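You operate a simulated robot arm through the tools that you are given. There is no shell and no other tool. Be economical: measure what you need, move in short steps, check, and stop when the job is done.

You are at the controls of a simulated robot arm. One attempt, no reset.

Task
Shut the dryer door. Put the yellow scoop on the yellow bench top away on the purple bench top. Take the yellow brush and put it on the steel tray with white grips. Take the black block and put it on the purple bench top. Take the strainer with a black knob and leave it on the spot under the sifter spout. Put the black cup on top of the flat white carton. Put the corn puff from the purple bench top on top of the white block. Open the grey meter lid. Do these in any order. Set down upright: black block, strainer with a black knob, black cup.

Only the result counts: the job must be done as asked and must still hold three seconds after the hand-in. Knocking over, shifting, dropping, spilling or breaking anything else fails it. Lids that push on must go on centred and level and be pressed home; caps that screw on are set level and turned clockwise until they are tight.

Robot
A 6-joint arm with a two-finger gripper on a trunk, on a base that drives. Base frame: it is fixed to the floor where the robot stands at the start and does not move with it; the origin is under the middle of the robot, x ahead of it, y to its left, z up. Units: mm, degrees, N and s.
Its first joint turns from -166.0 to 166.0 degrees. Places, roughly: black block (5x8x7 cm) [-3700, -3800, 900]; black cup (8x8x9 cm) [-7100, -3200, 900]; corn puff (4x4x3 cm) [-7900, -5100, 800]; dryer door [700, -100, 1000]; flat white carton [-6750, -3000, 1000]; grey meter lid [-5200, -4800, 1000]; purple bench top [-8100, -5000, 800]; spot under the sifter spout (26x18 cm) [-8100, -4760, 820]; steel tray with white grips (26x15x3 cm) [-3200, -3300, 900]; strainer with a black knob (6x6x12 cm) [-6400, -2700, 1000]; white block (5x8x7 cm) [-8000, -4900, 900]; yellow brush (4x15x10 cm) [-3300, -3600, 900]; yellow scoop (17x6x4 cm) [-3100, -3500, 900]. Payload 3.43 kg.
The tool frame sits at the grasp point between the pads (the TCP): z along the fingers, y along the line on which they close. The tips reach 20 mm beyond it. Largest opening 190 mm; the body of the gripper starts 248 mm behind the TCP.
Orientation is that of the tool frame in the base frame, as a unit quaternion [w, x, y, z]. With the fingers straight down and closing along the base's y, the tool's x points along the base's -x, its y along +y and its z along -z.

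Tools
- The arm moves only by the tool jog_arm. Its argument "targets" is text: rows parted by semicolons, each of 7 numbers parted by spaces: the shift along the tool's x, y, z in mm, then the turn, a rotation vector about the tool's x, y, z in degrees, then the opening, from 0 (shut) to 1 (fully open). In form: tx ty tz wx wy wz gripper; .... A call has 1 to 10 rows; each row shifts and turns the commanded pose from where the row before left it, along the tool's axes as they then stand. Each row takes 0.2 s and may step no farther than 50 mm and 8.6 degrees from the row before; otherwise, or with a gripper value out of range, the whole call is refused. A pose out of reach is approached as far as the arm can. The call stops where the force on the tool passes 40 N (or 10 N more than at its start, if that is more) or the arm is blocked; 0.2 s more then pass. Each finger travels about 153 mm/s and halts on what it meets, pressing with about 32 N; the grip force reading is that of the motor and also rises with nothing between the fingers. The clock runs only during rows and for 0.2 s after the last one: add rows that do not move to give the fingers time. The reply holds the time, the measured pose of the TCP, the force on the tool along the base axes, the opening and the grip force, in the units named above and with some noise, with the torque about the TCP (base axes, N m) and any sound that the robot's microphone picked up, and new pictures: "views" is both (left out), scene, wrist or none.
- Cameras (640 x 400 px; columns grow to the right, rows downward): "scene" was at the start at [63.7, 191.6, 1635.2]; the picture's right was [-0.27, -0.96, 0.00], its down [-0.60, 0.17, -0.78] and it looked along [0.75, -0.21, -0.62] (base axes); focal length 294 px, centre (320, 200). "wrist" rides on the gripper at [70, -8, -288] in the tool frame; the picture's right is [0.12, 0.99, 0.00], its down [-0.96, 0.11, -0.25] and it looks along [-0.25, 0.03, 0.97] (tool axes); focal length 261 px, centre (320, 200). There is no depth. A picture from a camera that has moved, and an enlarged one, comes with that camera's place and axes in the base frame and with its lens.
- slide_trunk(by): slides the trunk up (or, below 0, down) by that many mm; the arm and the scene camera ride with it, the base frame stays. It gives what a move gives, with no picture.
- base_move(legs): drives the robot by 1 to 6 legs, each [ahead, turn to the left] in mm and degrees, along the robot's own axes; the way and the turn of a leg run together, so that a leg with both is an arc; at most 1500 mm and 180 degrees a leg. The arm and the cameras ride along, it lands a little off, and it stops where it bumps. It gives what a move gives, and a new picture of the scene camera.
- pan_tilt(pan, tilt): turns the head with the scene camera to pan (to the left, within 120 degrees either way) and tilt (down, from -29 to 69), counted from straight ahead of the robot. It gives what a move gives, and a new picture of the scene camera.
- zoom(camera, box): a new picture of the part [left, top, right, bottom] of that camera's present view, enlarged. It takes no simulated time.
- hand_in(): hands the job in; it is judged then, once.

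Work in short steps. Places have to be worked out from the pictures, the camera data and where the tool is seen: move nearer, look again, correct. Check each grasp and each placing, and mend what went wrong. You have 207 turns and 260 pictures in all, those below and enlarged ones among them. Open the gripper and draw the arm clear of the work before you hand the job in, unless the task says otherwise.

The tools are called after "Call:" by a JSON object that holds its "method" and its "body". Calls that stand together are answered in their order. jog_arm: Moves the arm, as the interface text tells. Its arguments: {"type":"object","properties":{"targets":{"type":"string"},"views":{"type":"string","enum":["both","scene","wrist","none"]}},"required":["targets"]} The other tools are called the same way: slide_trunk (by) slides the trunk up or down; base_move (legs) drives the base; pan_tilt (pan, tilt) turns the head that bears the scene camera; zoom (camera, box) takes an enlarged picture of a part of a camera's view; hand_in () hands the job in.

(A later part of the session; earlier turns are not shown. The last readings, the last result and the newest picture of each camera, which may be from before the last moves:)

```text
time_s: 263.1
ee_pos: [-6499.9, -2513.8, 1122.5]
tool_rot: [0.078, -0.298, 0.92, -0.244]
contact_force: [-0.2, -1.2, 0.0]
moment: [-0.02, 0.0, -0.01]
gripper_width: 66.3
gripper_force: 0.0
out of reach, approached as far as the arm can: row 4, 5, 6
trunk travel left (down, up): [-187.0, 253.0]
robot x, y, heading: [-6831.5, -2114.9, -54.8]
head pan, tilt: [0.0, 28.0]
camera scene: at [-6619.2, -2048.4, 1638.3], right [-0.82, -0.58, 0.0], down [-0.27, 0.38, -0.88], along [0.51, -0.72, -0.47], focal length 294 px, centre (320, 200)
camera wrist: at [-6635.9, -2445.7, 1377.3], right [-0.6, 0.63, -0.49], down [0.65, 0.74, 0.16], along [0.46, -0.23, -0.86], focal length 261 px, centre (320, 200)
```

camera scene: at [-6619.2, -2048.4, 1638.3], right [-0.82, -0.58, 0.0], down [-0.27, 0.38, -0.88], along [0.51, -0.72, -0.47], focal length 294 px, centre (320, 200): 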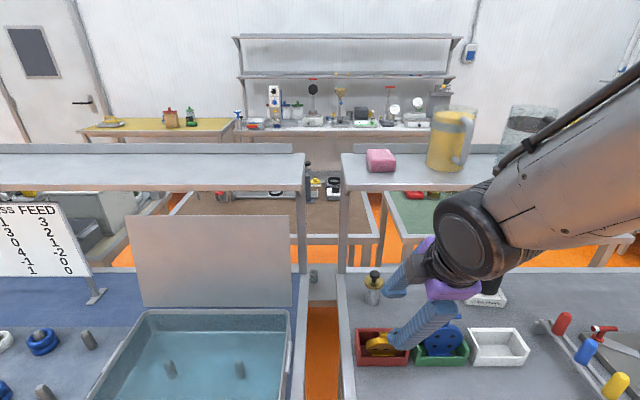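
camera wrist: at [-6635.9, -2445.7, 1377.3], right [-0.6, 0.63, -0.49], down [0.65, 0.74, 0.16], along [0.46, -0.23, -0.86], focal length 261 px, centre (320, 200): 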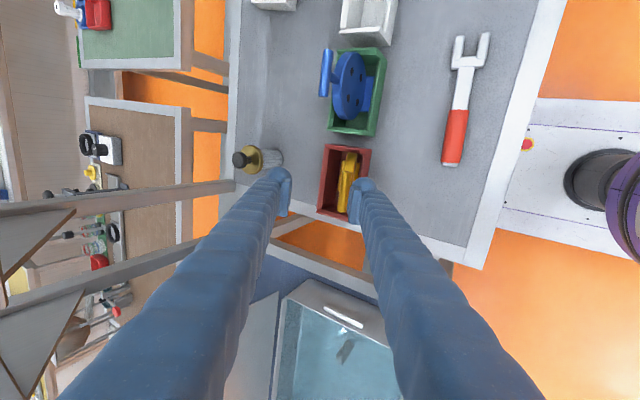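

With the tilt this is too close to the robot's own axis. I back the robot up 200 mm (the hand is above everything there).

Call:
{"method": "base_move", "body": {"legs": [[-200, 0]]}}

Call:
{"method": "jog_arm", "body": {"targets": "0 -40 -10 0 0 0 0.35; 0 -40 0 0 0 0 0.35; 0 0 0 0 0 0 0.35", "views": "both"}}

```text
time_s: 265.1
ee_pos: [-6616.2, -2350.1, 1123.7]
tool_rot: [0.078, -0.296, 0.92, -0.244]
contact_force: [0.3, 0.9, -0.4]
moment: [0.01, -0.03, 0.03]
gripper_width: 66.6
gripper_force: 0.0
trunk travel left (down, up): [-187.0, 253.0]
robot x, y, heading: [-6950.3, -1952.3, -54.5]
head pan, tilt: [0.0, 28.0]
camera scene: at [-6735.1, -1884.8, 1638.3], right [-0.82, -0.58, 0.0], down [-0.27, 0.38, -0.88], along [0.51, -0.72, -0.47], focal length 294 px, centre (320, 200)
```

scene: 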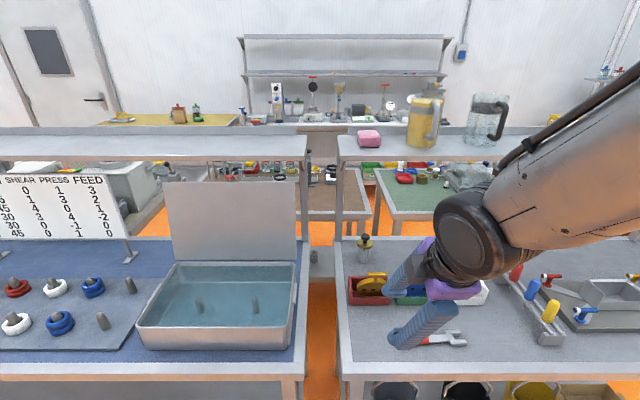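

```text
time_s: 265.9
ee_pos: [-6576.9, -2403.7, 1171.1]
tool_rot: [0.078, -0.297, 0.92, -0.244]
contact_force: [0.8, 0.3, -0.9]
moment: [0.0, -0.01, 0.02]
gripper_width: 66.4
gripper_force: 0.1
trunk travel left (down, up): [-187.0, 253.0]
robot x, y, heading: [-6947.7, -1946.1, -55.0]
head pan, tilt: [0.0, 28.0]
camera scene: at [-6734.8, -1885.1, 1638.3], right [-0.82, -0.58, 0.0], down [-0.27, 0.38, -0.88], along [0.51, -0.72, -0.47], focal length 294 px, centre (320, 200)
camera wrist: at [-6713.5, -2336.0, 1425.6], right [-0.6, 0.63, -0.49], down [0.65, 0.74, 0.16], along [0.46, -0.23, -0.86], focal length 261 px, centre (320, 200)
```

scene: 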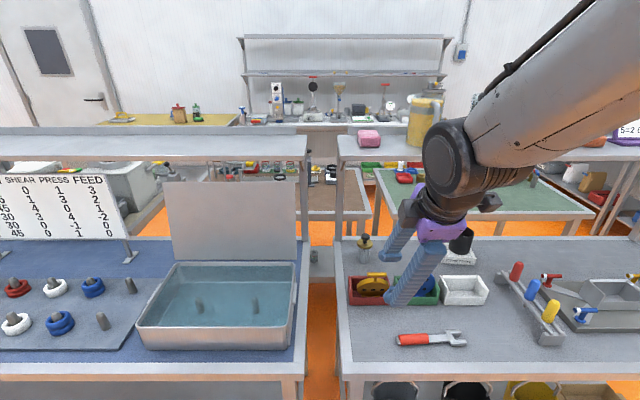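
wrist: 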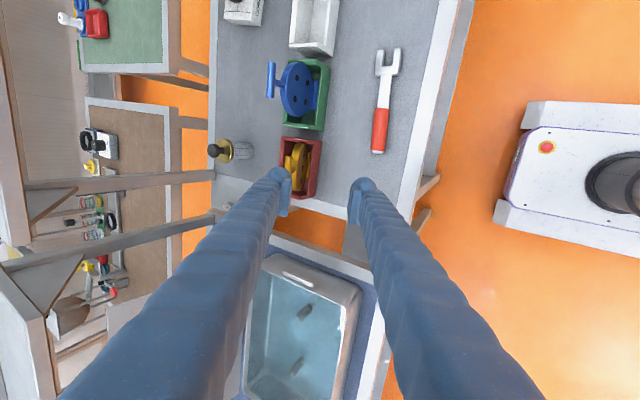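

Call:
{"method": "zoom", "body": {"camera": "wrist", "box": [250, 50, 350, 210]}}

Call:
{"method": "zoom", "body": {"camera": "scene", "box": [330, 225, 450, 315]}}

```text
2.50 times, centred on (300, 130) of wrist
camera zoom: at [-6713.5, -2336.0, 1425.6], right [-0.6, 0.63, -0.49], down [0.65, 0.74, 0.16], along [0.46, -0.23, -0.86], focal length 652 px, centre (370, 375)
```

zoom: 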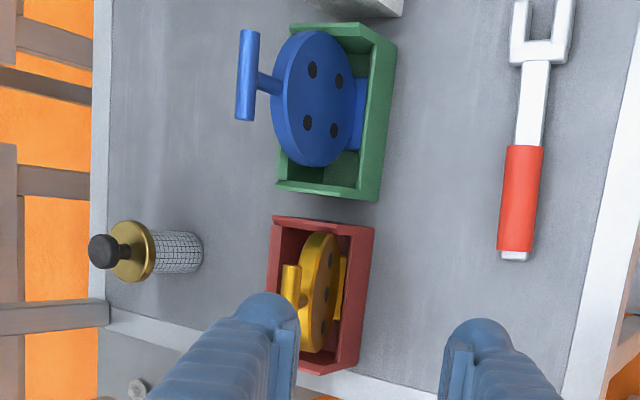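

```text
4.44 times, centred on (390, 270) of scene
camera zoom: at [-6734.8, -1885.1, 1638.3], right [-0.82, -0.58, 0.0], down [-0.27, 0.38, -0.88], along [0.51, -0.72, -0.47], focal length 1307 px, centre (9, -111)
```

zoom: 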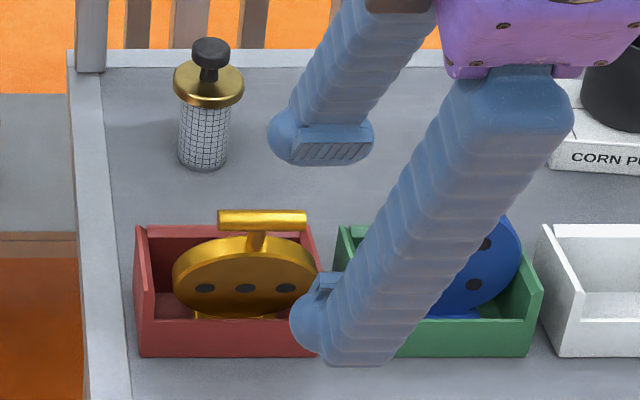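

Triangulating from several views: the yellow handle is now at ≈(-6502,-2500,1061); originally it was at ≈(-6468,-2544,1065). Align and approach along the tool axis.

Call:
{"method": "jog_arm", "body": {"targets": "-3 -26 0 0 0 0 0.35; -2 -25 0 0 0 0 0.35; 0 0 50 0 0 0 0.35; 0 0 40 0 0 0 0.35; 0 0 0 0 0 0 0.35", "views": "both"}}

Call:
{"method": "zoom", "body": {"camera": "wrist", "box": [250, 90, 390, 250]}}

Call:
{"method": "zoom", "body": {"camera": "scene", "box": [330, 225, 450, 315]}}

```text
time_s: 267.1
ee_pos: [-6522.6, -2471.9, 1118.0]
tool_rot: [0.078, -0.297, 0.92, -0.244]
contact_force: [-0.1, -0.3, 0.4]
moment: [-0.01, 0.0, -0.01]
gripper_width: 66.6
gripper_force: 0.0
trunk travel left (down, up): [-187.0, 253.0]
robot x, y, heading: [-6950.4, -1950.6, -54.8]
head pan, tilt: [0.0, 28.0]
camera scene: at [-6734.7, -1885.1, 1638.3], right [-0.82, -0.58, 0.0], down [-0.27, 0.38, -0.88], along [0.51, -0.72, -0.47], focal length 294 px, centre (320, 200)
camera wrist: at [-6657.9, -2404.3, 1372.1], right [-0.6, 0.63, -0.49], down [0.65, 0.74, 0.16], along [0.46, -0.23, -0.86], focal length 261 px, centre (320, 200)
```

scene: 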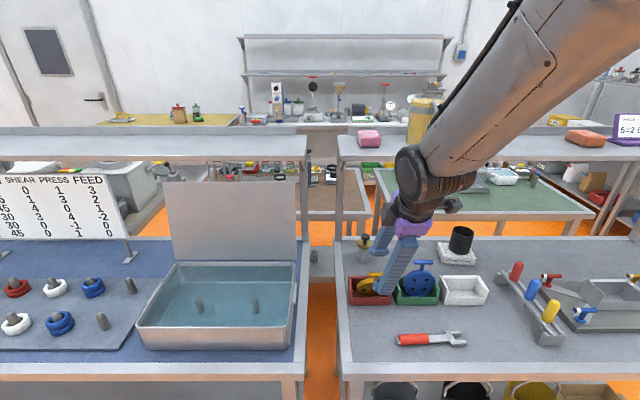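
wrist: 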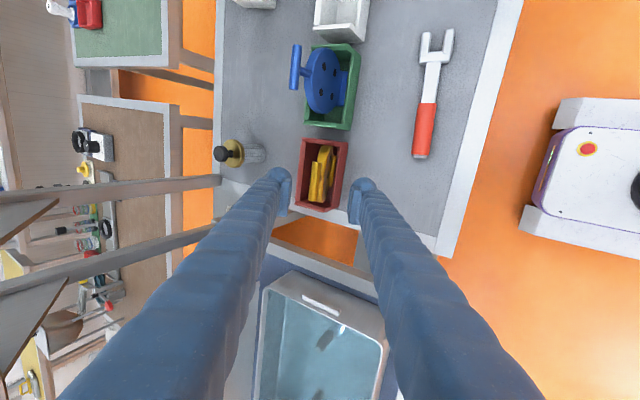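

```text
2.50 times, centred on (320, 170) of wrist
camera zoom: at [-6657.9, -2404.3, 1372.1], right [-0.6, 0.63, -0.49], down [0.65, 0.74, 0.16], along [0.46, -0.23, -0.86], focal length 652 px, centre (320, 275)
```

zoom: 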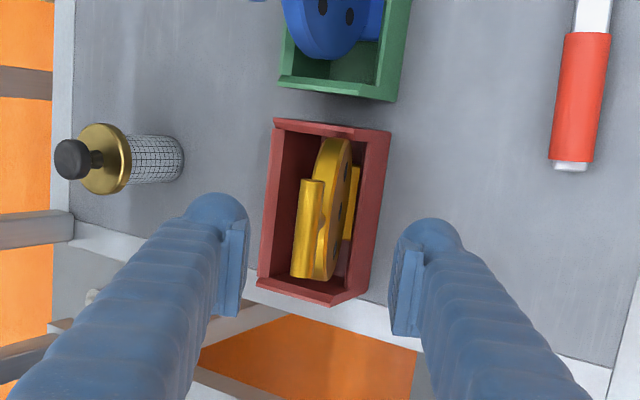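

```text
4.44 times, centred on (390, 270) of scene
camera zoom: at [-6734.7, -1885.1, 1638.3], right [-0.82, -0.58, 0.0], down [-0.27, 0.38, -0.88], along [0.51, -0.72, -0.47], focal length 1307 px, centre (9, -111)
```

zoom: 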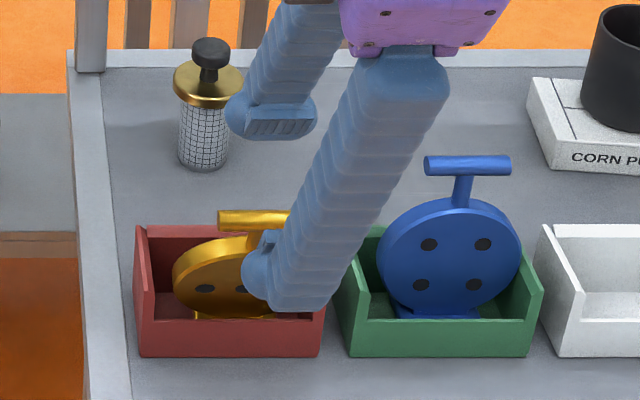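

Handle refined to ≈(-6499,-2515,1049). Advance, then close on it.

Call:
{"method": "jog_arm", "body": {"targets": "5 -8 30 0 0 0 0.35; 0 0 30 0 0 0 0.35; 0 0 22 0 0 0 0.35; 0 0 0 0 0 0 0.35", "views": "wrist"}}

Call:
{"method": "zoom", "body": {"camera": "wrist", "box": [240, 130, 400, 270]}}

Call:
{"method": "zoom", "body": {"camera": "scene", "box": [330, 225, 450, 315]}}

```text
time_s: 268.1
ee_pos: [-6499.4, -2513.9, 1048.9]
tool_rot: [0.077, -0.297, 0.92, -0.245]
contact_force: [-0.1, -0.4, 1.0]
moment: [0.0, 0.03, -0.02]
gripper_width: 66.5
gripper_force: 0.1
trunk travel left (down, up): [-187.0, 253.0]
robot x, y, heading: [-6946.0, -1951.4, -54.7]
head pan, tilt: [0.0, 28.0]
camera wrist: at [-6635.4, -2445.9, 1304.1], right [-0.6, 0.63, -0.49], down [0.65, 0.74, 0.16], along [0.46, -0.23, -0.86], focal length 261 px, centre (320, 200)
```

wrist: 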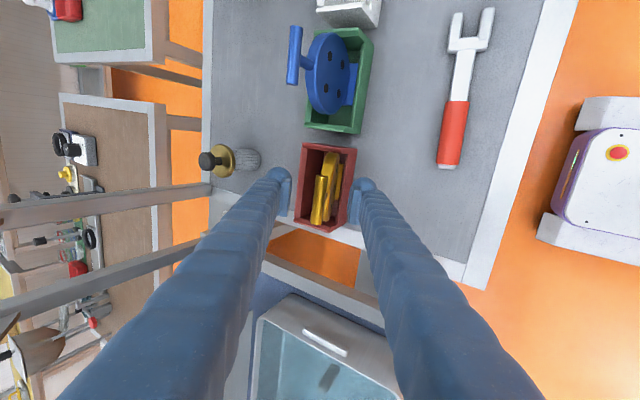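

```text
2.86 times, centred on (320, 200) of wrist
camera zoom: at [-6635.4, -2445.9, 1304.1], right [-0.6, 0.63, -0.49], down [0.65, 0.74, 0.16], along [0.46, -0.23, -0.86], focal length 745 px, centre (320, 200)
```

zoom: 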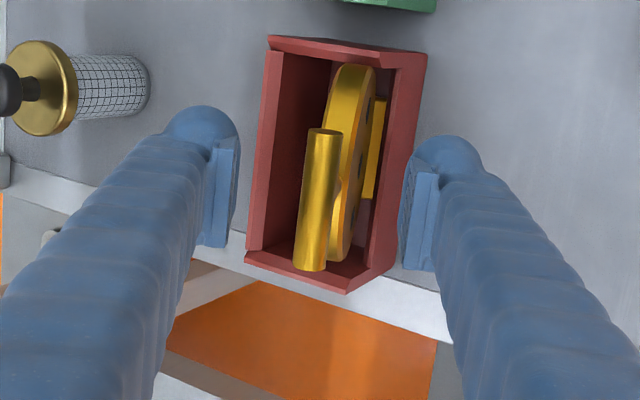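

```text
4.44 times, centred on (390, 270) of scene
camera zoom: at [-6734.3, -1885.7, 1638.3], right [-0.82, -0.58, 0.0], down [-0.27, 0.38, -0.88], along [0.51, -0.72, -0.47], focal length 1307 px, centre (9, -111)
```

zoom: 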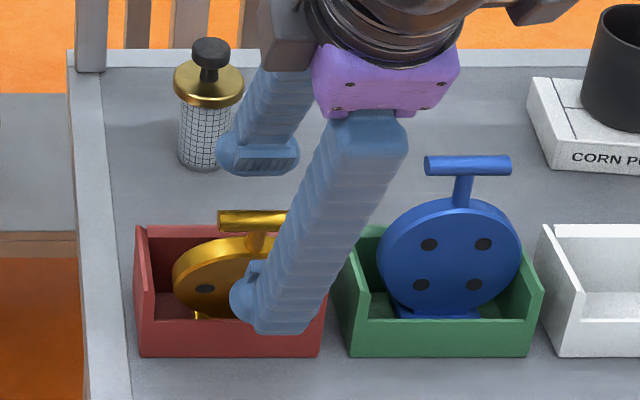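

The bar is centred between the fingers. Close gently.

Call:
{"method": "jog_arm", "body": {"targets": "0 0 3 0 0 0 0.2; 0 0 0 0 0 0 0.1; 0 0 0 0 0 0 0.05; 0 0 0 0 0 0 0; 0 0 0 0 0 0 0; 0 0 0 0 0 0 0", "views": "wrist"}}

Call:
{"method": "zoom", "body": {"camera": "scene", "box": [330, 225, 450, 315]}}

```text
time_s: 269.5
ee_pos: [-6499.7, -2515.7, 1046.3]
tool_rot: [0.077, -0.297, 0.92, -0.244]
contact_force: [-0.3, 0.6, -0.2]
moment: [0.11, 0.09, 0.03]
gripper_width: 11.5
gripper_force: 31.7
trunk travel left (down, up): [-187.0, 253.0]
robot x, y, heading: [-6949.2, -1950.2, -54.7]
head pan, tilt: [0.0, 28.0]
camera wrist: at [-6634.1, -2447.0, 1301.8], right [-0.6, 0.63, -0.49], down [0.65, 0.74, 0.16], along [0.46, -0.23, -0.86], focal length 261 px, centre (320, 200)
```

wrist: 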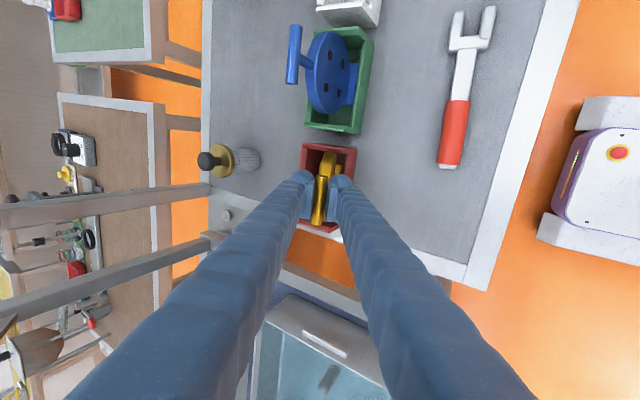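

```text
4.44 times, centred on (390, 270) of scene
camera zoom: at [-6734.1, -1886.1, 1638.2], right [-0.82, -0.58, 0.0], down [-0.27, 0.38, -0.88], along [0.51, -0.72, -0.47], focal length 1307 px, centre (9, -111)
```

zoom: 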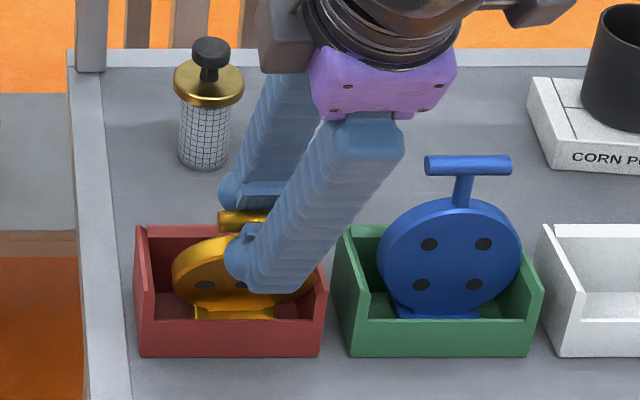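

Bar gripped (11.5 mm). Now swing it upright: -42 mm towards the shelf side, +24 mm up, turning the tool back 20°.

Call:
{"method": "jog_arm", "body": {"targets": "0 -12.1 0 -5 0 0 0; 0 -12 -1 -5 0 0 0; 0 -11.9 -2 -5 0 0 0; 0 -11.7 -3.1 -5 0 0 0; 0 0 0 0 0 0 0", "views": "wrist"}}

Call:
{"method": "zoom", "body": {"camera": "scene", "box": [330, 225, 450, 315]}}

```text
time_s: 270.7
ee_pos: [-6472.9, -2549.3, 1071.7]
tool_rot: [0.025, -0.305, 0.949, -0.079]
contact_force: [-0.1, 0.1, -5.1]
moment: [0.07, 0.04, -0.01]
gripper_width: 10.9
gripper_force: 31.5
trunk travel left (down, up): [-187.0, 253.0]
robot x, y, heading: [-6947.3, -1950.8, -54.8]
head pan, tilt: [0.0, 28.0]
camera wrist: at [-6553.4, -2558.9, 1357.7], right [-0.67, 0.73, -0.17], down [0.69, 0.69, 0.22], along [0.28, 0.04, -0.96], focal length 261 px, centre (320, 200)
```

wrist: 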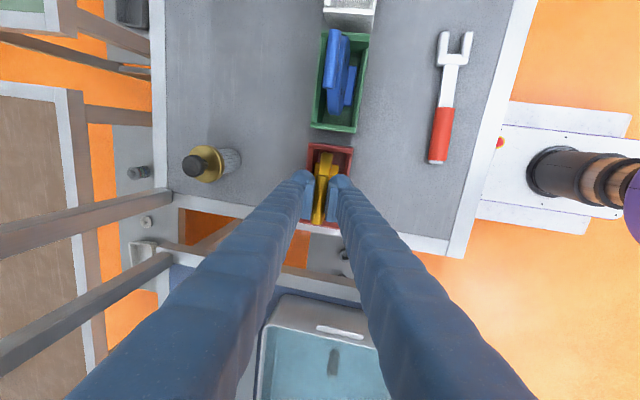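

```text
4.44 times, centred on (390, 270) of scene
camera zoom: at [-6734.2, -1886.1, 1638.3], right [-0.82, -0.58, 0.0], down [-0.27, 0.38, -0.88], along [0.51, -0.72, -0.47], focal length 1307 px, centre (9, -111)
```

zoom: 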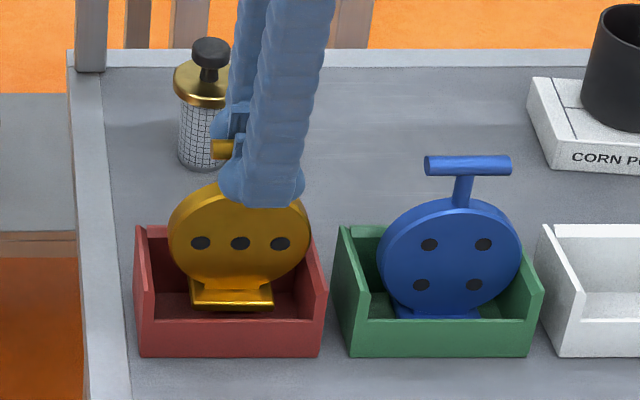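

It hangs upright, ~8 mm above its place and ~4° too far back. Turn +4° and lower until it touches.

Call:
{"method": "jog_arm", "body": {"targets": "0 0 0 4 0 0 0; 0 0 4 0 0 0 0; 0 0 2 0 0 0 0; 0 0 0 0 0 0 0", "views": "none"}}

Call:
{"method": "zoom", "body": {"camera": "scene", "box": [330, 225, 450, 315]}}

```text
time_s: 271.7
ee_pos: [-6472.1, -2550.3, 1064.1]
tool_rot: [0.036, -0.306, 0.945, -0.112]
contact_force: [-0.6, 1.8, -6.3]
moment: [0.21, 0.18, -0.04]
gripper_width: 11.9
gripper_force: 32.0
trunk travel left (down, up): [-187.0, 253.0]
robot x, y, heading: [-6949.6, -1951.6, -55.0]
head pan, tilt: [0.0, 28.0]
```

```text
4.44 times, centred on (390, 270) of scene
camera zoom: at [-6734.0, -1886.3, 1638.2], right [-0.82, -0.58, 0.0], down [-0.27, 0.38, -0.88], along [0.51, -0.72, -0.47], focal length 1307 px, centre (9, -111)
```

zoom: 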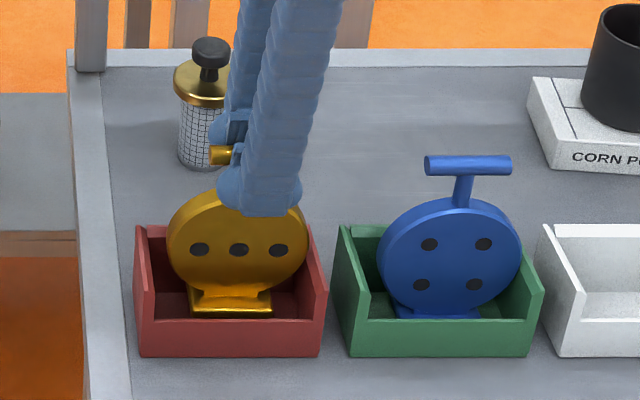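

Call:
{"method": "jog_arm", "body": {"targets": "0 0 2 0 0 0 0; 0 0 2 0 0 0 0; 0 0 0 0 0 0 0", "views": "none"}}

Call:
{"method": "jog_arm", "body": {"targets": "0 0 2 0 0 0 0; 0 0 0 0 0 0 0", "views": "none"}}

Call:
{"method": "zoom", "body": {"camera": "scene", "box": [330, 225, 450, 315]}}

```text
time_s: 272.5
ee_pos: [-6471.4, -2551.3, 1060.9]
tool_rot: [0.035, -0.305, 0.945, -0.113]
contact_force: [-2.8, 1.1, -4.7]
moment: [0.23, 0.28, -0.04]
gripper_width: 11.6
gripper_force: 32.3
trunk travel left (down, up): [-187.0, 253.0]
robot x, y, heading: [-6948.6, -1950.4, -54.8]
head pan, tilt: [0.0, 28.0]
```

```text
time_s: 273.1
ee_pos: [-6470.8, -2551.9, 1058.7]
tool_rot: [0.036, -0.305, 0.945, -0.113]
contact_force: [-1.1, 2.5, -5.1]
moment: [0.33, 0.12, -0.04]
gripper_width: 11.8
gripper_force: 32.3
trunk travel left (down, up): [-187.0, 253.0]
robot x, y, heading: [-6948.1, -1951.6, -54.8]
head pan, tilt: [0.0, 28.0]
```

```text
4.44 times, centred on (390, 270) of scene
camera zoom: at [-6734.0, -1886.2, 1638.2], right [-0.82, -0.58, 0.0], down [-0.27, 0.38, -0.88], along [0.51, -0.72, -0.47], focal length 1307 px, centre (9, -111)
```

zoom: 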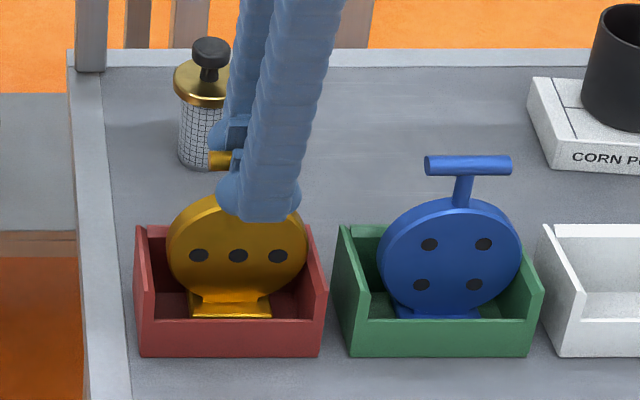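

Disc seems still a little leaned back and touching behind. Turn +4° and shift 6 mm towards the robot, then lower further.

Call:
{"method": "jog_arm", "body": {"targets": "0 6 0 4 0 0 0; 0 0 0 0 0 0 0; 0 0 2 0 0 0 0; 0 0 0 0 0 0 0", "views": "wrist"}}

Call:
{"method": "zoom", "body": {"camera": "scene", "box": [330, 225, 450, 315]}}

Call:
{"method": "zoom", "body": {"camera": "wrist", "box": [260, 10, 400, 240]}}

```text
time_s: 274.1
ee_pos: [-6474.6, -2547.3, 1056.8]
tool_rot: [0.045, -0.303, 0.941, -0.146]
contact_force: [-0.3, 1.3, -5.2]
moment: [0.28, 0.2, -0.05]
gripper_width: 12.2
gripper_force: 32.0
trunk travel left (down, up): [-187.0, 253.0]
robot x, y, heading: [-6947.5, -1947.9, -54.9]
head pan, tilt: [0.0, 28.0]
camera wrist: at [-6577.8, -2525.1, 1333.6], right [-0.65, 0.7, -0.3], down [0.67, 0.71, 0.2], along [0.35, -0.07, -0.93], focal length 261 px, centre (320, 200)
```

wrist: 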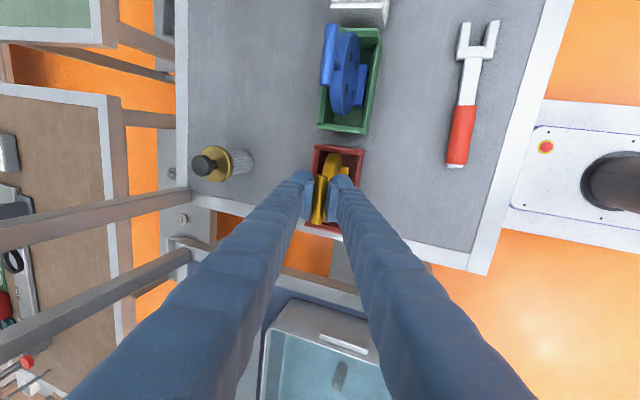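

```text
4.44 times, centred on (390, 270) of scene
camera zoom: at [-6734.0, -1886.2, 1638.2], right [-0.82, -0.58, 0.0], down [-0.27, 0.38, -0.88], along [0.51, -0.72, -0.47], focal length 1307 px, centre (9, -111)
```

zoom: 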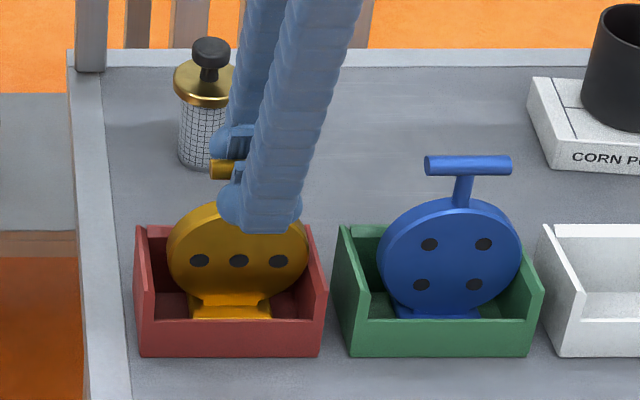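

```text
1.74 times, centred on (330, 125) of wrist
camera zoom: at [-6577.8, -2525.1, 1333.6], right [-0.65, 0.7, -0.3], down [0.67, 0.71, 0.2], along [0.35, -0.07, -0.93], focal length 453 px, centre (303, 330)
```

zoom: 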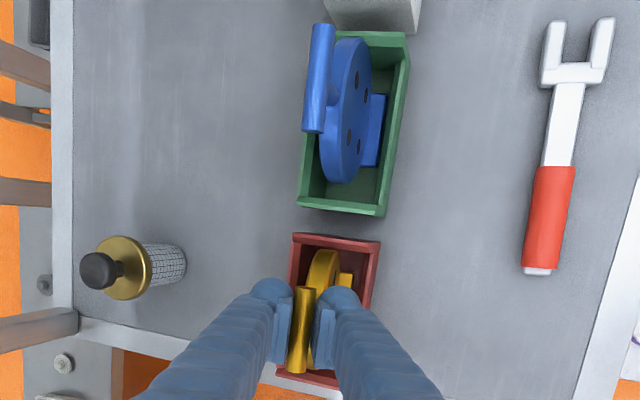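

Looks aligned with its blue twin. Keep lowering to contact.

Call:
{"method": "jog_arm", "body": {"targets": "0 0 2 0 0 0 0; 0 0 2 0 0 0 0; 0 0 0 0 0 0 0", "views": "none"}}

Call:
{"method": "jog_arm", "body": {"targets": "0 0 2 0 0 0 0; 0 0 0 0 0 0 0", "views": "none"}}

Call:
{"method": "zoom", "body": {"camera": "scene", "box": [330, 225, 450, 315]}}

```text
time_s: 274.9
ee_pos: [-6475.2, -2548.5, 1052.4]
tool_rot: [0.046, -0.303, 0.941, -0.146]
contact_force: [-0.7, 2.8, -4.2]
moment: [0.33, 0.21, -0.05]
gripper_width: 12.2
gripper_force: 31.8
trunk travel left (down, up): [-187.0, 253.0]
robot x, y, heading: [-6950.3, -1951.2, -55.0]
head pan, tilt: [0.0, 28.0]
```

```text
time_s: 275.5
ee_pos: [-6473.5, -2549.3, 1052.2]
tool_rot: [0.046, -0.303, 0.94, -0.147]
contact_force: [-3.7, 0.4, 5.1]
moment: [-0.07, 0.74, -0.1]
gripper_width: 12.3
gripper_force: 31.9
trunk travel left (down, up): [-187.0, 253.0]
robot x, y, heading: [-6949.3, -1951.4, -54.6]
head pan, tilt: [0.0, 28.0]
```

```text
4.44 times, centred on (390, 270) of scene
camera zoom: at [-6734.7, -1885.6, 1638.4], right [-0.82, -0.58, 0.0], down [-0.27, 0.38, -0.88], along [0.51, -0.72, -0.47], focal length 1307 px, centre (9, -111)
```

zoom: 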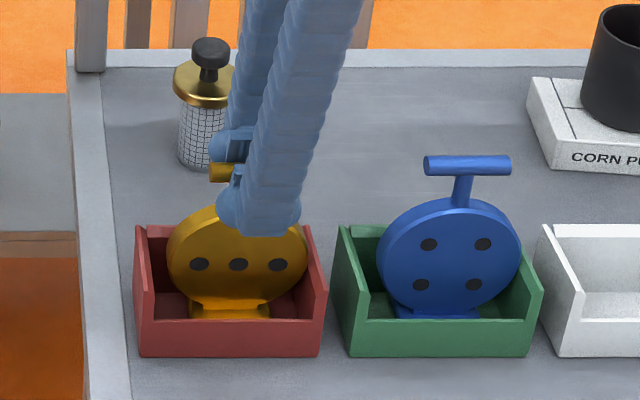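

It touches the floor of the bin now; compared to blue it's ~9 mm too near the robot. Lift 3 mm, shift back 5 mm with +2° turn, lower again.

Call:
{"method": "jog_arm", "body": {"targets": "0 0 -4 0 0 0 0; 0 -5 0 2 0 0 0; 0 0 2 0 0 0 0; 0 0 0 0 0 0 0", "views": "none"}}

Call:
{"method": "jog_arm", "body": {"targets": "0 0 1.5 0 0 0 0; 0 0 0 0 0 0 0", "views": "none"}}

Call:
{"method": "zoom", "body": {"camera": "scene", "box": [330, 225, 450, 315]}}

```text
time_s: 276.5
ee_pos: [-6471.0, -2552.5, 1055.1]
tool_rot: [0.052, -0.301, 0.938, -0.162]
contact_force: [-1.2, 1.4, -5.8]
moment: [0.37, 0.26, -0.08]
gripper_width: 13.0
gripper_force: 32.0
trunk travel left (down, up): [-187.0, 253.0]
robot x, y, heading: [-6946.8, -1948.6, -55.0]
head pan, tilt: [0.0, 28.0]
```

```text
time_s: 277.1
ee_pos: [-6472.7, -2552.1, 1052.9]
tool_rot: [0.052, -0.302, 0.938, -0.163]
contact_force: [-2.3, 3.0, -5.0]
moment: [0.33, 0.26, -0.06]
gripper_width: 13.3
gripper_force: 32.3
trunk travel left (down, up): [-187.0, 253.0]
robot x, y, heading: [-6945.8, -1945.8, -54.8]
head pan, tilt: [0.0, 28.0]
```

```text
4.44 times, centred on (390, 270) of scene
camera zoom: at [-6734.1, -1886.1, 1638.2], right [-0.82, -0.58, 0.0], down [-0.27, 0.38, -0.88], along [0.51, -0.72, -0.47], focal length 1307 px, centre (9, -111)
```

zoom: 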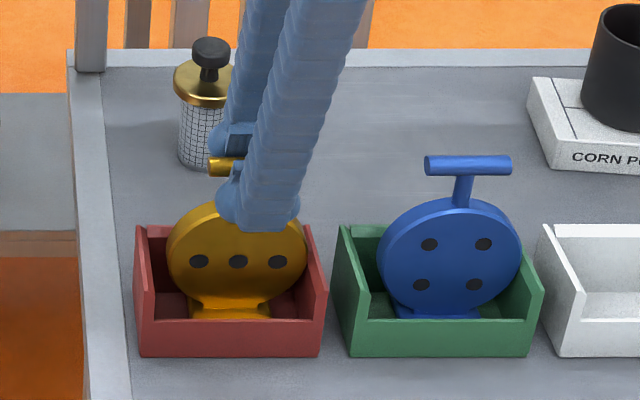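

Call:
{"method": "jog_arm", "body": {"targets": "0 0 1.5 0 0 0 0; 0 0 0 0 0 0 0", "views": "none"}}

Call:
{"method": "jog_arm", "body": {"targets": "0 0 1 0 0 0 0; 0 0 0 0 0 0 0", "views": "none"}}

```text
time_s: 277.7
ee_pos: [-6470.4, -2553.1, 1051.8]
tool_rot: [0.051, -0.301, 0.938, -0.164]
contact_force: [-2.9, 2.4, 0.8]
moment: [0.19, 0.49, -0.04]
gripper_width: 13.3
gripper_force: 32.5
trunk travel left (down, up): [-187.0, 253.0]
robot x, y, heading: [-6948.7, -1950.2, -54.8]
head pan, tilt: [0.0, 28.0]
```

```text
time_s: 278.3
ee_pos: [-6471.6, -2552.8, 1052.2]
tool_rot: [0.051, -0.303, 0.937, -0.164]
contact_force: [-0.3, 0.9, 8.9]
moment: [0.01, 0.5, 0.02]
gripper_width: 13.5
gripper_force: 31.9
trunk travel left (down, up): [-187.0, 253.0]
robot x, y, heading: [-6949.3, -1948.7, -54.9]
head pan, tilt: [0.0, 28.0]
```

It rests on its foot. Open a little and see whether it stands.

Call:
{"method": "jog_arm", "body": {"targets": "0 0 -0.5 0 0 0 0.09; 0 0 0 0 0 0 0.12; 0 0 0 0 0 0 0.16; 0 0 0 0 0 0 0.16", "views": "wrist"}}

Call:
{"method": "zoom", "body": {"camera": "scene", "box": [330, 225, 450, 315]}}

```text
time_s: 279.3
ee_pos: [-6471.1, -2553.1, 1051.5]
tool_rot: [0.052, -0.302, 0.938, -0.162]
contact_force: [-0.1, -0.8, -0.4]
moment: [0.01, 0.02, -0.03]
gripper_width: 30.8
gripper_force: 0.3
trunk travel left (down, up): [-187.0, 253.0]
robot x, y, heading: [-6945.6, -1951.2, -54.7]
head pan, tilt: [0.0, 28.0]
camera wrist: at [-6579.6, -2522.9, 1325.9], right [-0.64, 0.69, -0.33], down [0.67, 0.72, 0.19], along [0.37, -0.1, -0.92], focal length 261 px, centre (320, 200)
```

wrist: 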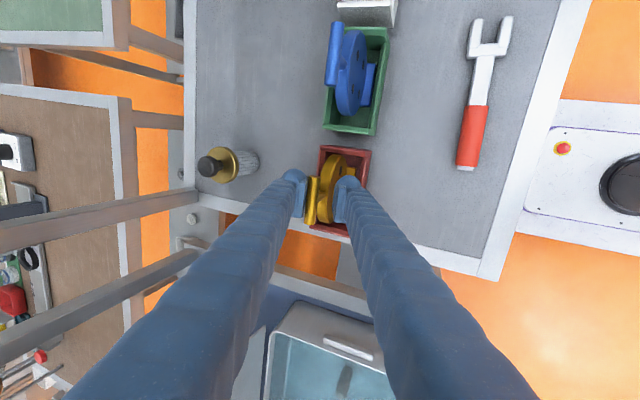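

```text
4.44 times, centred on (390, 270) of scene
camera zoom: at [-6734.2, -1886.1, 1638.2], right [-0.82, -0.58, 0.0], down [-0.27, 0.38, -0.88], along [0.51, -0.72, -0.47], focal length 1307 px, centre (9, -111)
```

zoom: 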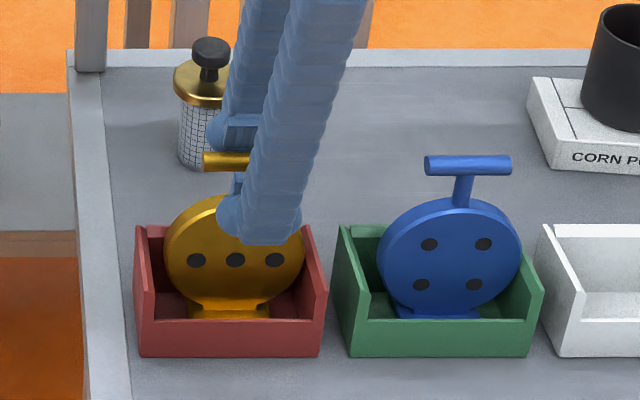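

It leans ~8–20° away now (resting against the far finger), i.e. its foot stands too near the robot. Re-grip, lift, turn +9°, and lower again.

Call:
{"method": "jog_arm", "body": {"targets": "0 0 0 0 0 0 0.1; 0 0 0 0 0 0 0.03; 0 0 0 0 0 0 0; 0 0 0 0 0 0 0; 0 0 -6 0 0 0 0; 0 0 0 5 0 0 0; 0 0 0 5 0 0 0; 0 0 0 0 0 0 0", "views": "wrist"}}

Call:
{"method": "zoom", "body": {"camera": "scene", "box": [330, 225, 450, 315]}}

Call:
{"method": "zoom", "body": {"camera": "wrist", "box": [240, 10, 400, 240]}}

```text
time_s: 281.1
ee_pos: [-6472.8, -2552.0, 1056.5]
tool_rot: [0.078, -0.296, 0.92, -0.245]
contact_force: [-1.2, 2.3, -6.7]
moment: [0.32, 0.23, -0.08]
gripper_width: 15.3
gripper_force: 32.0
trunk travel left (down, up): [-187.0, 253.0]
robot x, y, heading: [-6946.4, -1949.9, -54.9]
head pan, tilt: [0.0, 28.0]
camera wrist: at [-6607.5, -2484.1, 1311.5], right [-0.6, 0.63, -0.49], down [0.65, 0.74, 0.16], along [0.46, -0.23, -0.86], focal length 261 px, centre (320, 200)
```

wrist: 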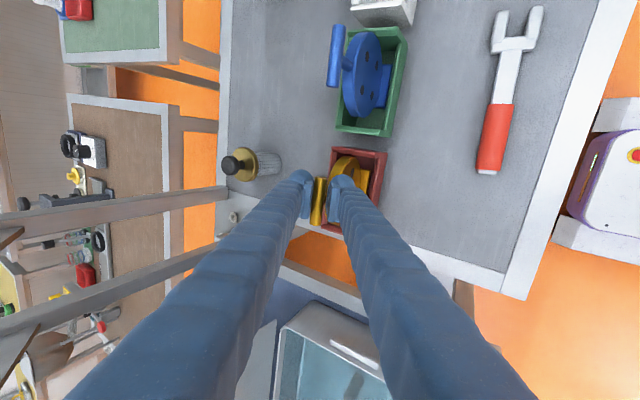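

```text
4.44 times, centred on (390, 270) of scene
camera zoom: at [-6734.1, -1886.1, 1638.2], right [-0.82, -0.58, 0.0], down [-0.27, 0.38, -0.88], along [0.51, -0.72, -0.47], focal length 1307 px, centre (9, -111)
```

zoom: 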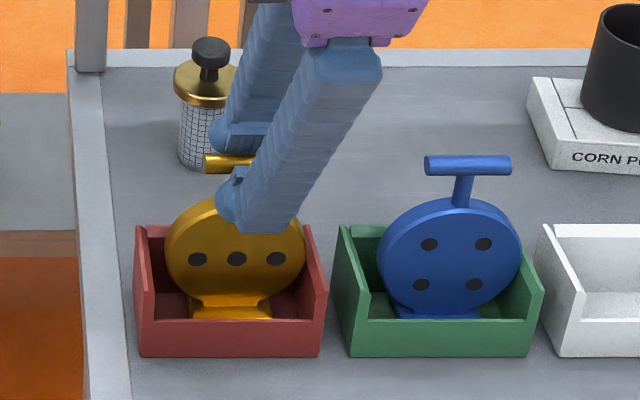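

```text
1.74 times, centred on (320, 125) of wrist
camera zoom: at [-6607.5, -2484.1, 1311.5], right [-0.6, 0.63, -0.49], down [0.65, 0.74, 0.16], along [0.46, -0.23, -0.86], focal length 453 px, centre (320, 330)
```

zoom: 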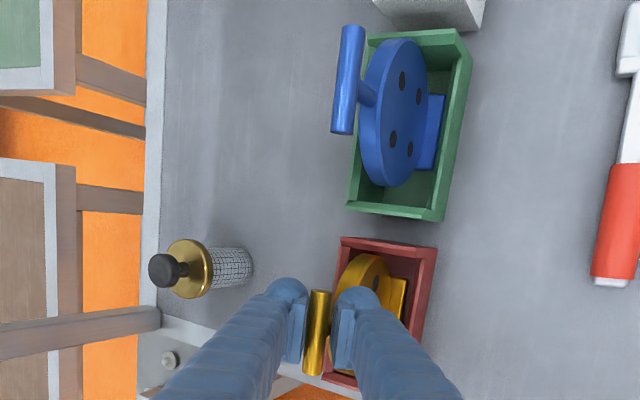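

Readings of lean disagree by a few degrees, so it's near upright. I lower to contact and open wide to let it settle on its foot.

Call:
{"method": "jog_arm", "body": {"targets": "0 0 2 0 0 0 0; 0 0 2 0 0 0 0; 0 0 1.5 0 0 0 0; 0 0 0 0 0 0 0", "views": "none"}}

```text
time_s: 282.1
ee_pos: [-6469.5, -2555.2, 1053.5]
tool_rot: [0.078, -0.297, 0.92, -0.245]
contact_force: [-2.8, 1.1, 2.3]
moment: [0.44, 0.2, -0.21]
gripper_width: 15.5
gripper_force: 31.8
trunk travel left (down, up): [-187.0, 253.0]
robot x, y, heading: [-6947.3, -1950.7, -54.9]
head pan, tilt: [0.0, 28.0]
```

Call:
{"method": "jog_arm", "body": {"targets": "0 0 0 0 0 0 0.12; 0 0 0 0 0 0 0.2; 0 0 0 0 0 0 0.3; 0 0 0 0 0 0 0.36; 0 0 0 0 0 0 0.36", "views": "wrist"}}

Call:
{"method": "zoom", "body": {"camera": "scene", "box": [330, 225, 450, 315]}}

Call:
{"method": "zoom", "body": {"camera": "wrist", "box": [240, 10, 400, 240]}}

```text
time_s: 283.3
ee_pos: [-6471.3, -2555.2, 1052.6]
tool_rot: [0.078, -0.296, 0.92, -0.244]
contact_force: [0.6, 0.1, 0.3]
moment: [0.03, 0.08, 0.02]
gripper_width: 68.1
gripper_force: 0.0
trunk travel left (down, up): [-187.0, 253.0]
robot x, y, heading: [-6946.5, -1949.4, -54.9]
head pan, tilt: [0.0, 28.0]
camera wrist: at [-6606.1, -2486.2, 1307.4], right [-0.6, 0.63, -0.49], down [0.65, 0.74, 0.16], along [0.46, -0.23, -0.86], focal length 261 px, centre (320, 200)
```

wrist: 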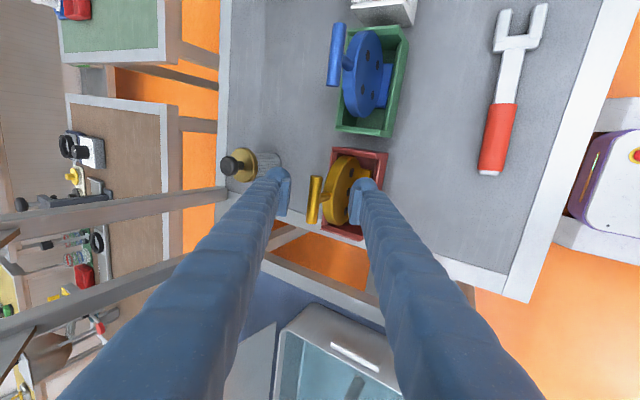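

```text
4.44 times, centred on (390, 270) of scene
camera zoom: at [-6734.3, -1885.9, 1638.3], right [-0.82, -0.58, 0.0], down [-0.27, 0.38, -0.88], along [0.51, -0.72, -0.47], focal length 1307 px, centre (9, -111)
```

zoom: 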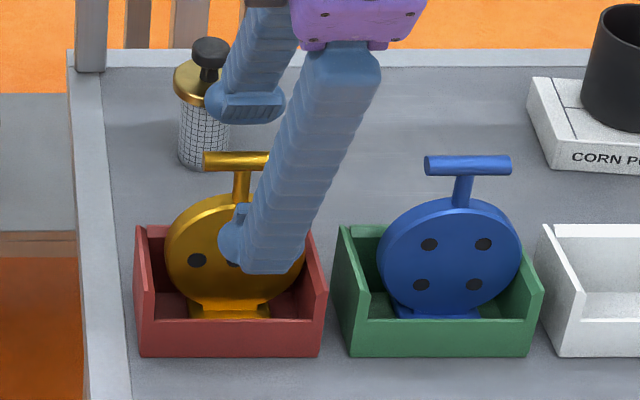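

```text
1.74 times, centred on (320, 125) of wrist
camera zoom: at [-6606.1, -2486.2, 1307.4], right [-0.6, 0.63, -0.49], down [0.65, 0.74, 0.16], along [0.46, -0.23, -0.86], focal length 453 px, centre (320, 330)
```

zoom: 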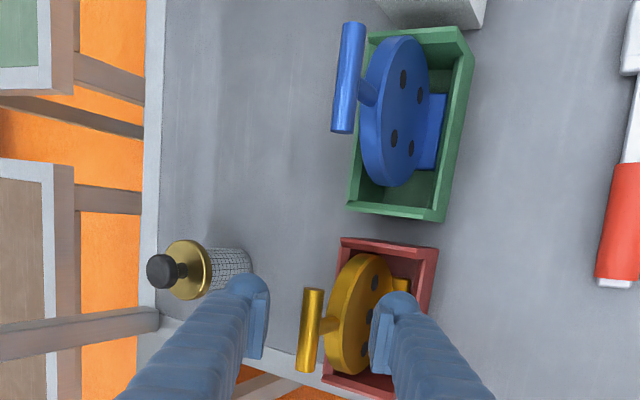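

It stands freely and upright like the blue one. Withdraw straight along the fingers.

Call:
{"method": "jog_arm", "body": {"targets": "0 0 -15 0 0 0 0.36; 0 0 -30 0 0 0 0.36; 0 0 -40 0 0 0 0.36; 0 0 -40 0 0 0 0.36; 0 0 -40 0 0 0 0.36; 0 0 -40 0 0 0 0.36", "views": "both"}}

Call:
{"method": "zoom", "body": {"camera": "scene", "box": [330, 225, 450, 315]}}

```text
time_s: 284.7
ee_pos: [-6529.8, -2470.4, 1231.4]
tool_rot: [0.078, -0.297, 0.92, -0.244]
contact_force: [-0.9, 0.6, -1.0]
moment: [-0.06, -0.03, 0.0]
gripper_width: 68.6
gripper_force: 0.0
trunk travel left (down, up): [-187.0, 253.0]
robot x, y, heading: [-6946.9, -1952.4, -54.8]
head pan, tilt: [0.0, 28.0]
camera scene: at [-6735.2, -1884.6, 1638.4], right [-0.82, -0.58, 0.0], down [-0.27, 0.38, -0.88], along [0.51, -0.72, -0.47], focal length 294 px, centre (320, 200)
camera wrist: at [-6665.4, -2402.8, 1486.4], right [-0.6, 0.63, -0.49], down [0.65, 0.74, 0.16], along [0.46, -0.23, -0.86], focal length 261 px, centre (320, 200)
```

scene: 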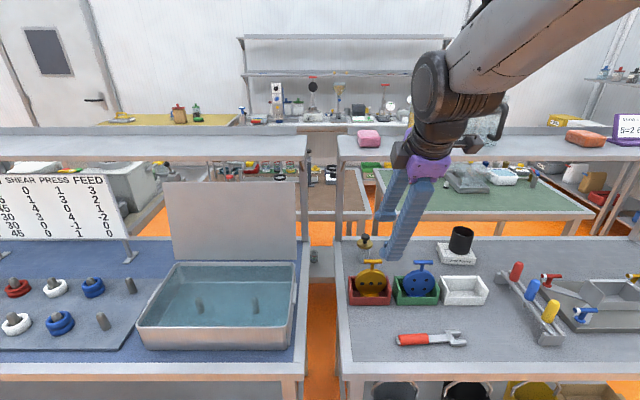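
wrist: 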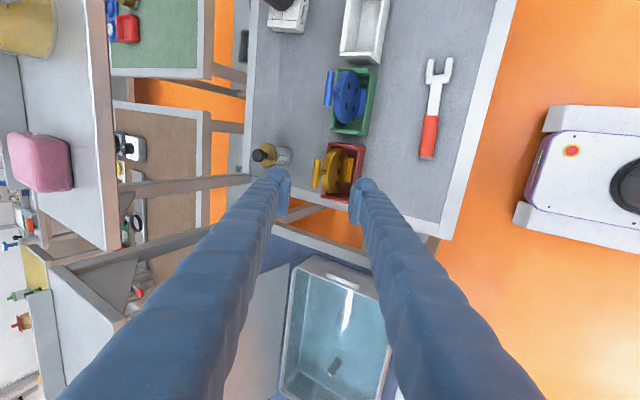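

```text
4.44 times, centred on (390, 270) of scene
camera zoom: at [-6735.2, -1884.6, 1638.4], right [-0.82, -0.58, 0.0], down [-0.27, 0.38, -0.88], along [0.51, -0.72, -0.47], focal length 1307 px, centre (9, -111)
```

zoom: 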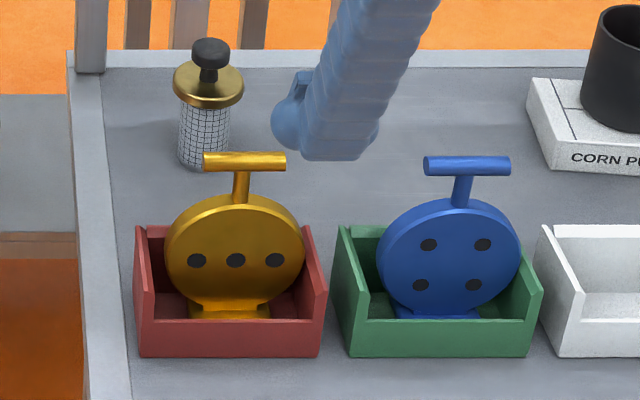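

The disc is back in place. Now I restore the tool orientation (facing the table, tilted 40°) for the strainer.

Call:
{"method": "jog_arm", "body": {"targets": "0 0 0 0.73 -0.73 8.16 0.5; 0 0 0 0.73 -0.73 8.16 0.5; 0 0 0 0.73 -0.73 8.16 0.5; 0 0 0 0.73 -0.73 8.16 0.5; 0 0 0 0.73 -0.73 8.16 0.5; 0 0 0 0.73 -0.73 8.16 0.5; 0 0 0 0.73 -0.73 8.16 0.5; 0 0 0 0.73 -0.73 8.16 0.5; 0 0 0 0.73 -0.73 8.16 0.5; 0 0 0 0.73 -0.73 8.16 0.5", "views": "none"}}

Call:
{"method": "jog_arm", "body": {"targets": "0 0 0 0.73 -0.73 8.16 0.5; 0 0 0 0 0 0 0.5", "views": "none"}}

Call:
{"method": "base_move", "body": {"legs": [[165, 0]]}}

```text
time_s: 286.9
ee_pos: [-6529.5, -2469.5, 1230.1]
tool_rot: [0.289, 0.368, 0.868, -0.169]
contact_force: [0.2, -0.4, 0.7]
moment: [-0.02, 0.02, 0.01]
gripper_width: 94.7
gripper_force: 0.2
trunk travel left (down, up): [-187.0, 253.0]
robot x, y, heading: [-6946.3, -1946.5, -54.9]
head pan, tilt: [0.0, 28.0]
```

```text
time_s: 287.5
ee_pos: [-6528.7, -2470.6, 1230.5]
tool_rot: [0.303, 0.43, 0.836, -0.156]
contact_force: [0.1, 0.3, -0.8]
moment: [0.0, 0.0, -0.03]
gripper_width: 95.1
gripper_force: 0.1
trunk travel left (down, up): [-187.0, 253.0]
robot x, y, heading: [-6948.5, -1950.7, -54.8]
head pan, tilt: [0.0, 28.0]
```

```text
time_s: 289.3
ee_pos: [-6432.9, -2609.3, 1231.0]
tool_rot: [0.302, 0.43, 0.837, -0.156]
contact_force: [0.5, 0.5, -1.1]
moment: [0.0, 0.01, 0.01]
gripper_width: 95.0
gripper_force: 0.1
trunk travel left (down, up): [-187.0, 253.0]
robot x, y, heading: [-6854.3, -2091.4, -55.1]
head pan, tilt: [0.0, 28.0]
camera scene: at [-6637.3, -2023.6, 1638.2], right [-0.82, -0.58, 0.0], down [-0.27, 0.38, -0.88], along [0.51, -0.72, -0.47], focal length 294 px, centre (320, 200)
```

scene: 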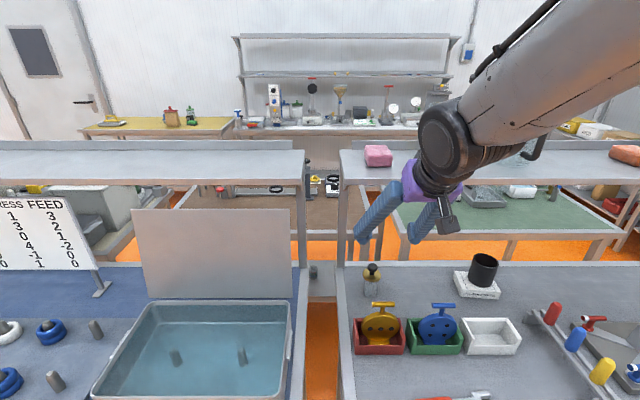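

Now align with the strainer and approach half way, watching clearance to the disc handles.

Call:
{"method": "jog_arm", "body": {"targets": "32 3 0 0 0 0 0.5; 32 3 0 0 0 0 0.5; 0 0 40 0 0 0 0.5; 0 0 40 0 0 0 0.5; 0 0 20 0 0 0 0.5; 0 0 0 0 0 0 0.5", "views": "both"}}

Call:
{"method": "zoom", "body": {"camera": "wrist", "box": [240, 90, 400, 250]}}

```text
time_s: 290.7
ee_pos: [-6434.2, -2618.7, 1106.7]
tool_rot: [0.304, 0.526, 0.783, -0.132]
contact_force: [2.2, -0.6, 0.4]
moment: [0.1, 0.25, -0.16]
gripper_width: 94.9
gripper_force: 0.1
trunk travel left (down, up): [-187.0, 253.0]
robot x, y, heading: [-6855.1, -2087.7, -54.9]
head pan, tilt: [0.0, 28.0]
camera scene: at [-6637.6, -2023.2, 1638.3], right [-0.82, -0.58, 0.0], down [-0.27, 0.38, -0.88], along [0.51, -0.72, -0.47], focal length 294 px, centre (320, 200)
camera wrist: at [-6557.2, -2419.3, 1287.9], right [0.87, 0.5, 0.04], down [0.27, -0.54, 0.8], along [0.42, -0.68, -0.6], focal length 261 px, centre (320, 200)
```

scene: 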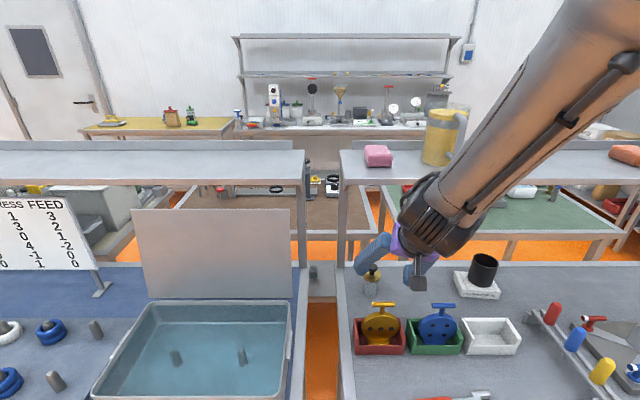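
wrist: 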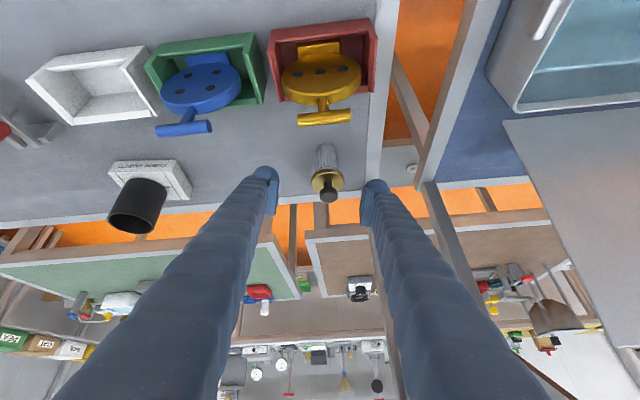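

```text
2.50 times, centred on (320, 170) of wrist
camera zoom: at [-6557.2, -2419.3, 1287.9], right [0.87, 0.5, 0.04], down [0.27, -0.54, 0.8], along [0.42, -0.68, -0.6], focal length 652 px, centre (320, 275)
```

zoom: 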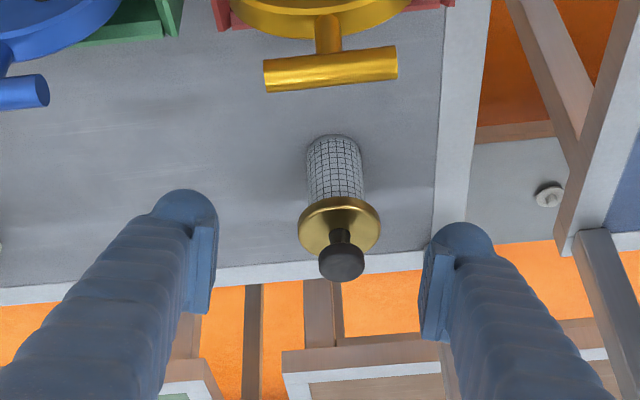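

The arm is near a wrist singularity with the tool in line with the forearm. I rise first, then will use a yaw ~30° to the side.

Call:
{"method": "jog_arm", "body": {"targets": "-24.6 4.5 -31.2 0 0 0 0.5; -24.6 4.5 -31.2 0 0 0 0.5; -24.6 4.5 -31.2 0 0 0 0.5; -24.6 4.5 -31.2 0 0 0 0.5; 0 0 0 0 0 0 0.5", "views": "scene"}}

```text
time_s: 291.6
ee_pos: [-6436.4, -2678.0, 1303.1]
tool_rot: [0.33, 0.413, 0.806, -0.267]
contact_force: [0.0, 1.7, -2.5]
moment: [-0.7, -0.41, 0.06]
gripper_width: 94.0
gripper_force: 0.1
trunk travel left (down, up): [-187.0, 253.0]
robot x, y, heading: [-6850.7, -2083.7, -55.0]
head pan, tilt: [0.0, 28.0]
stopped in row 4: the force on the tool passed its limit at 76 N (the readings are from after the stop); the commanded pose is now the measured one
camera scene: at [-6639.1, -2022.3, 1638.5], right [-0.82, -0.58, 0.0], down [-0.27, 0.38, -0.88], along [0.51, -0.72, -0.47], focal length 294 px, centre (320, 200)
```

scene: 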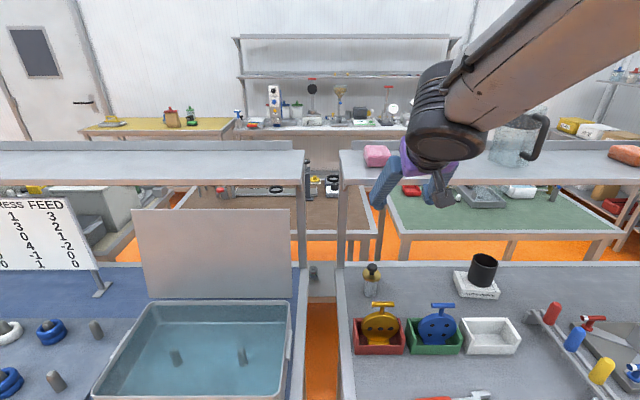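

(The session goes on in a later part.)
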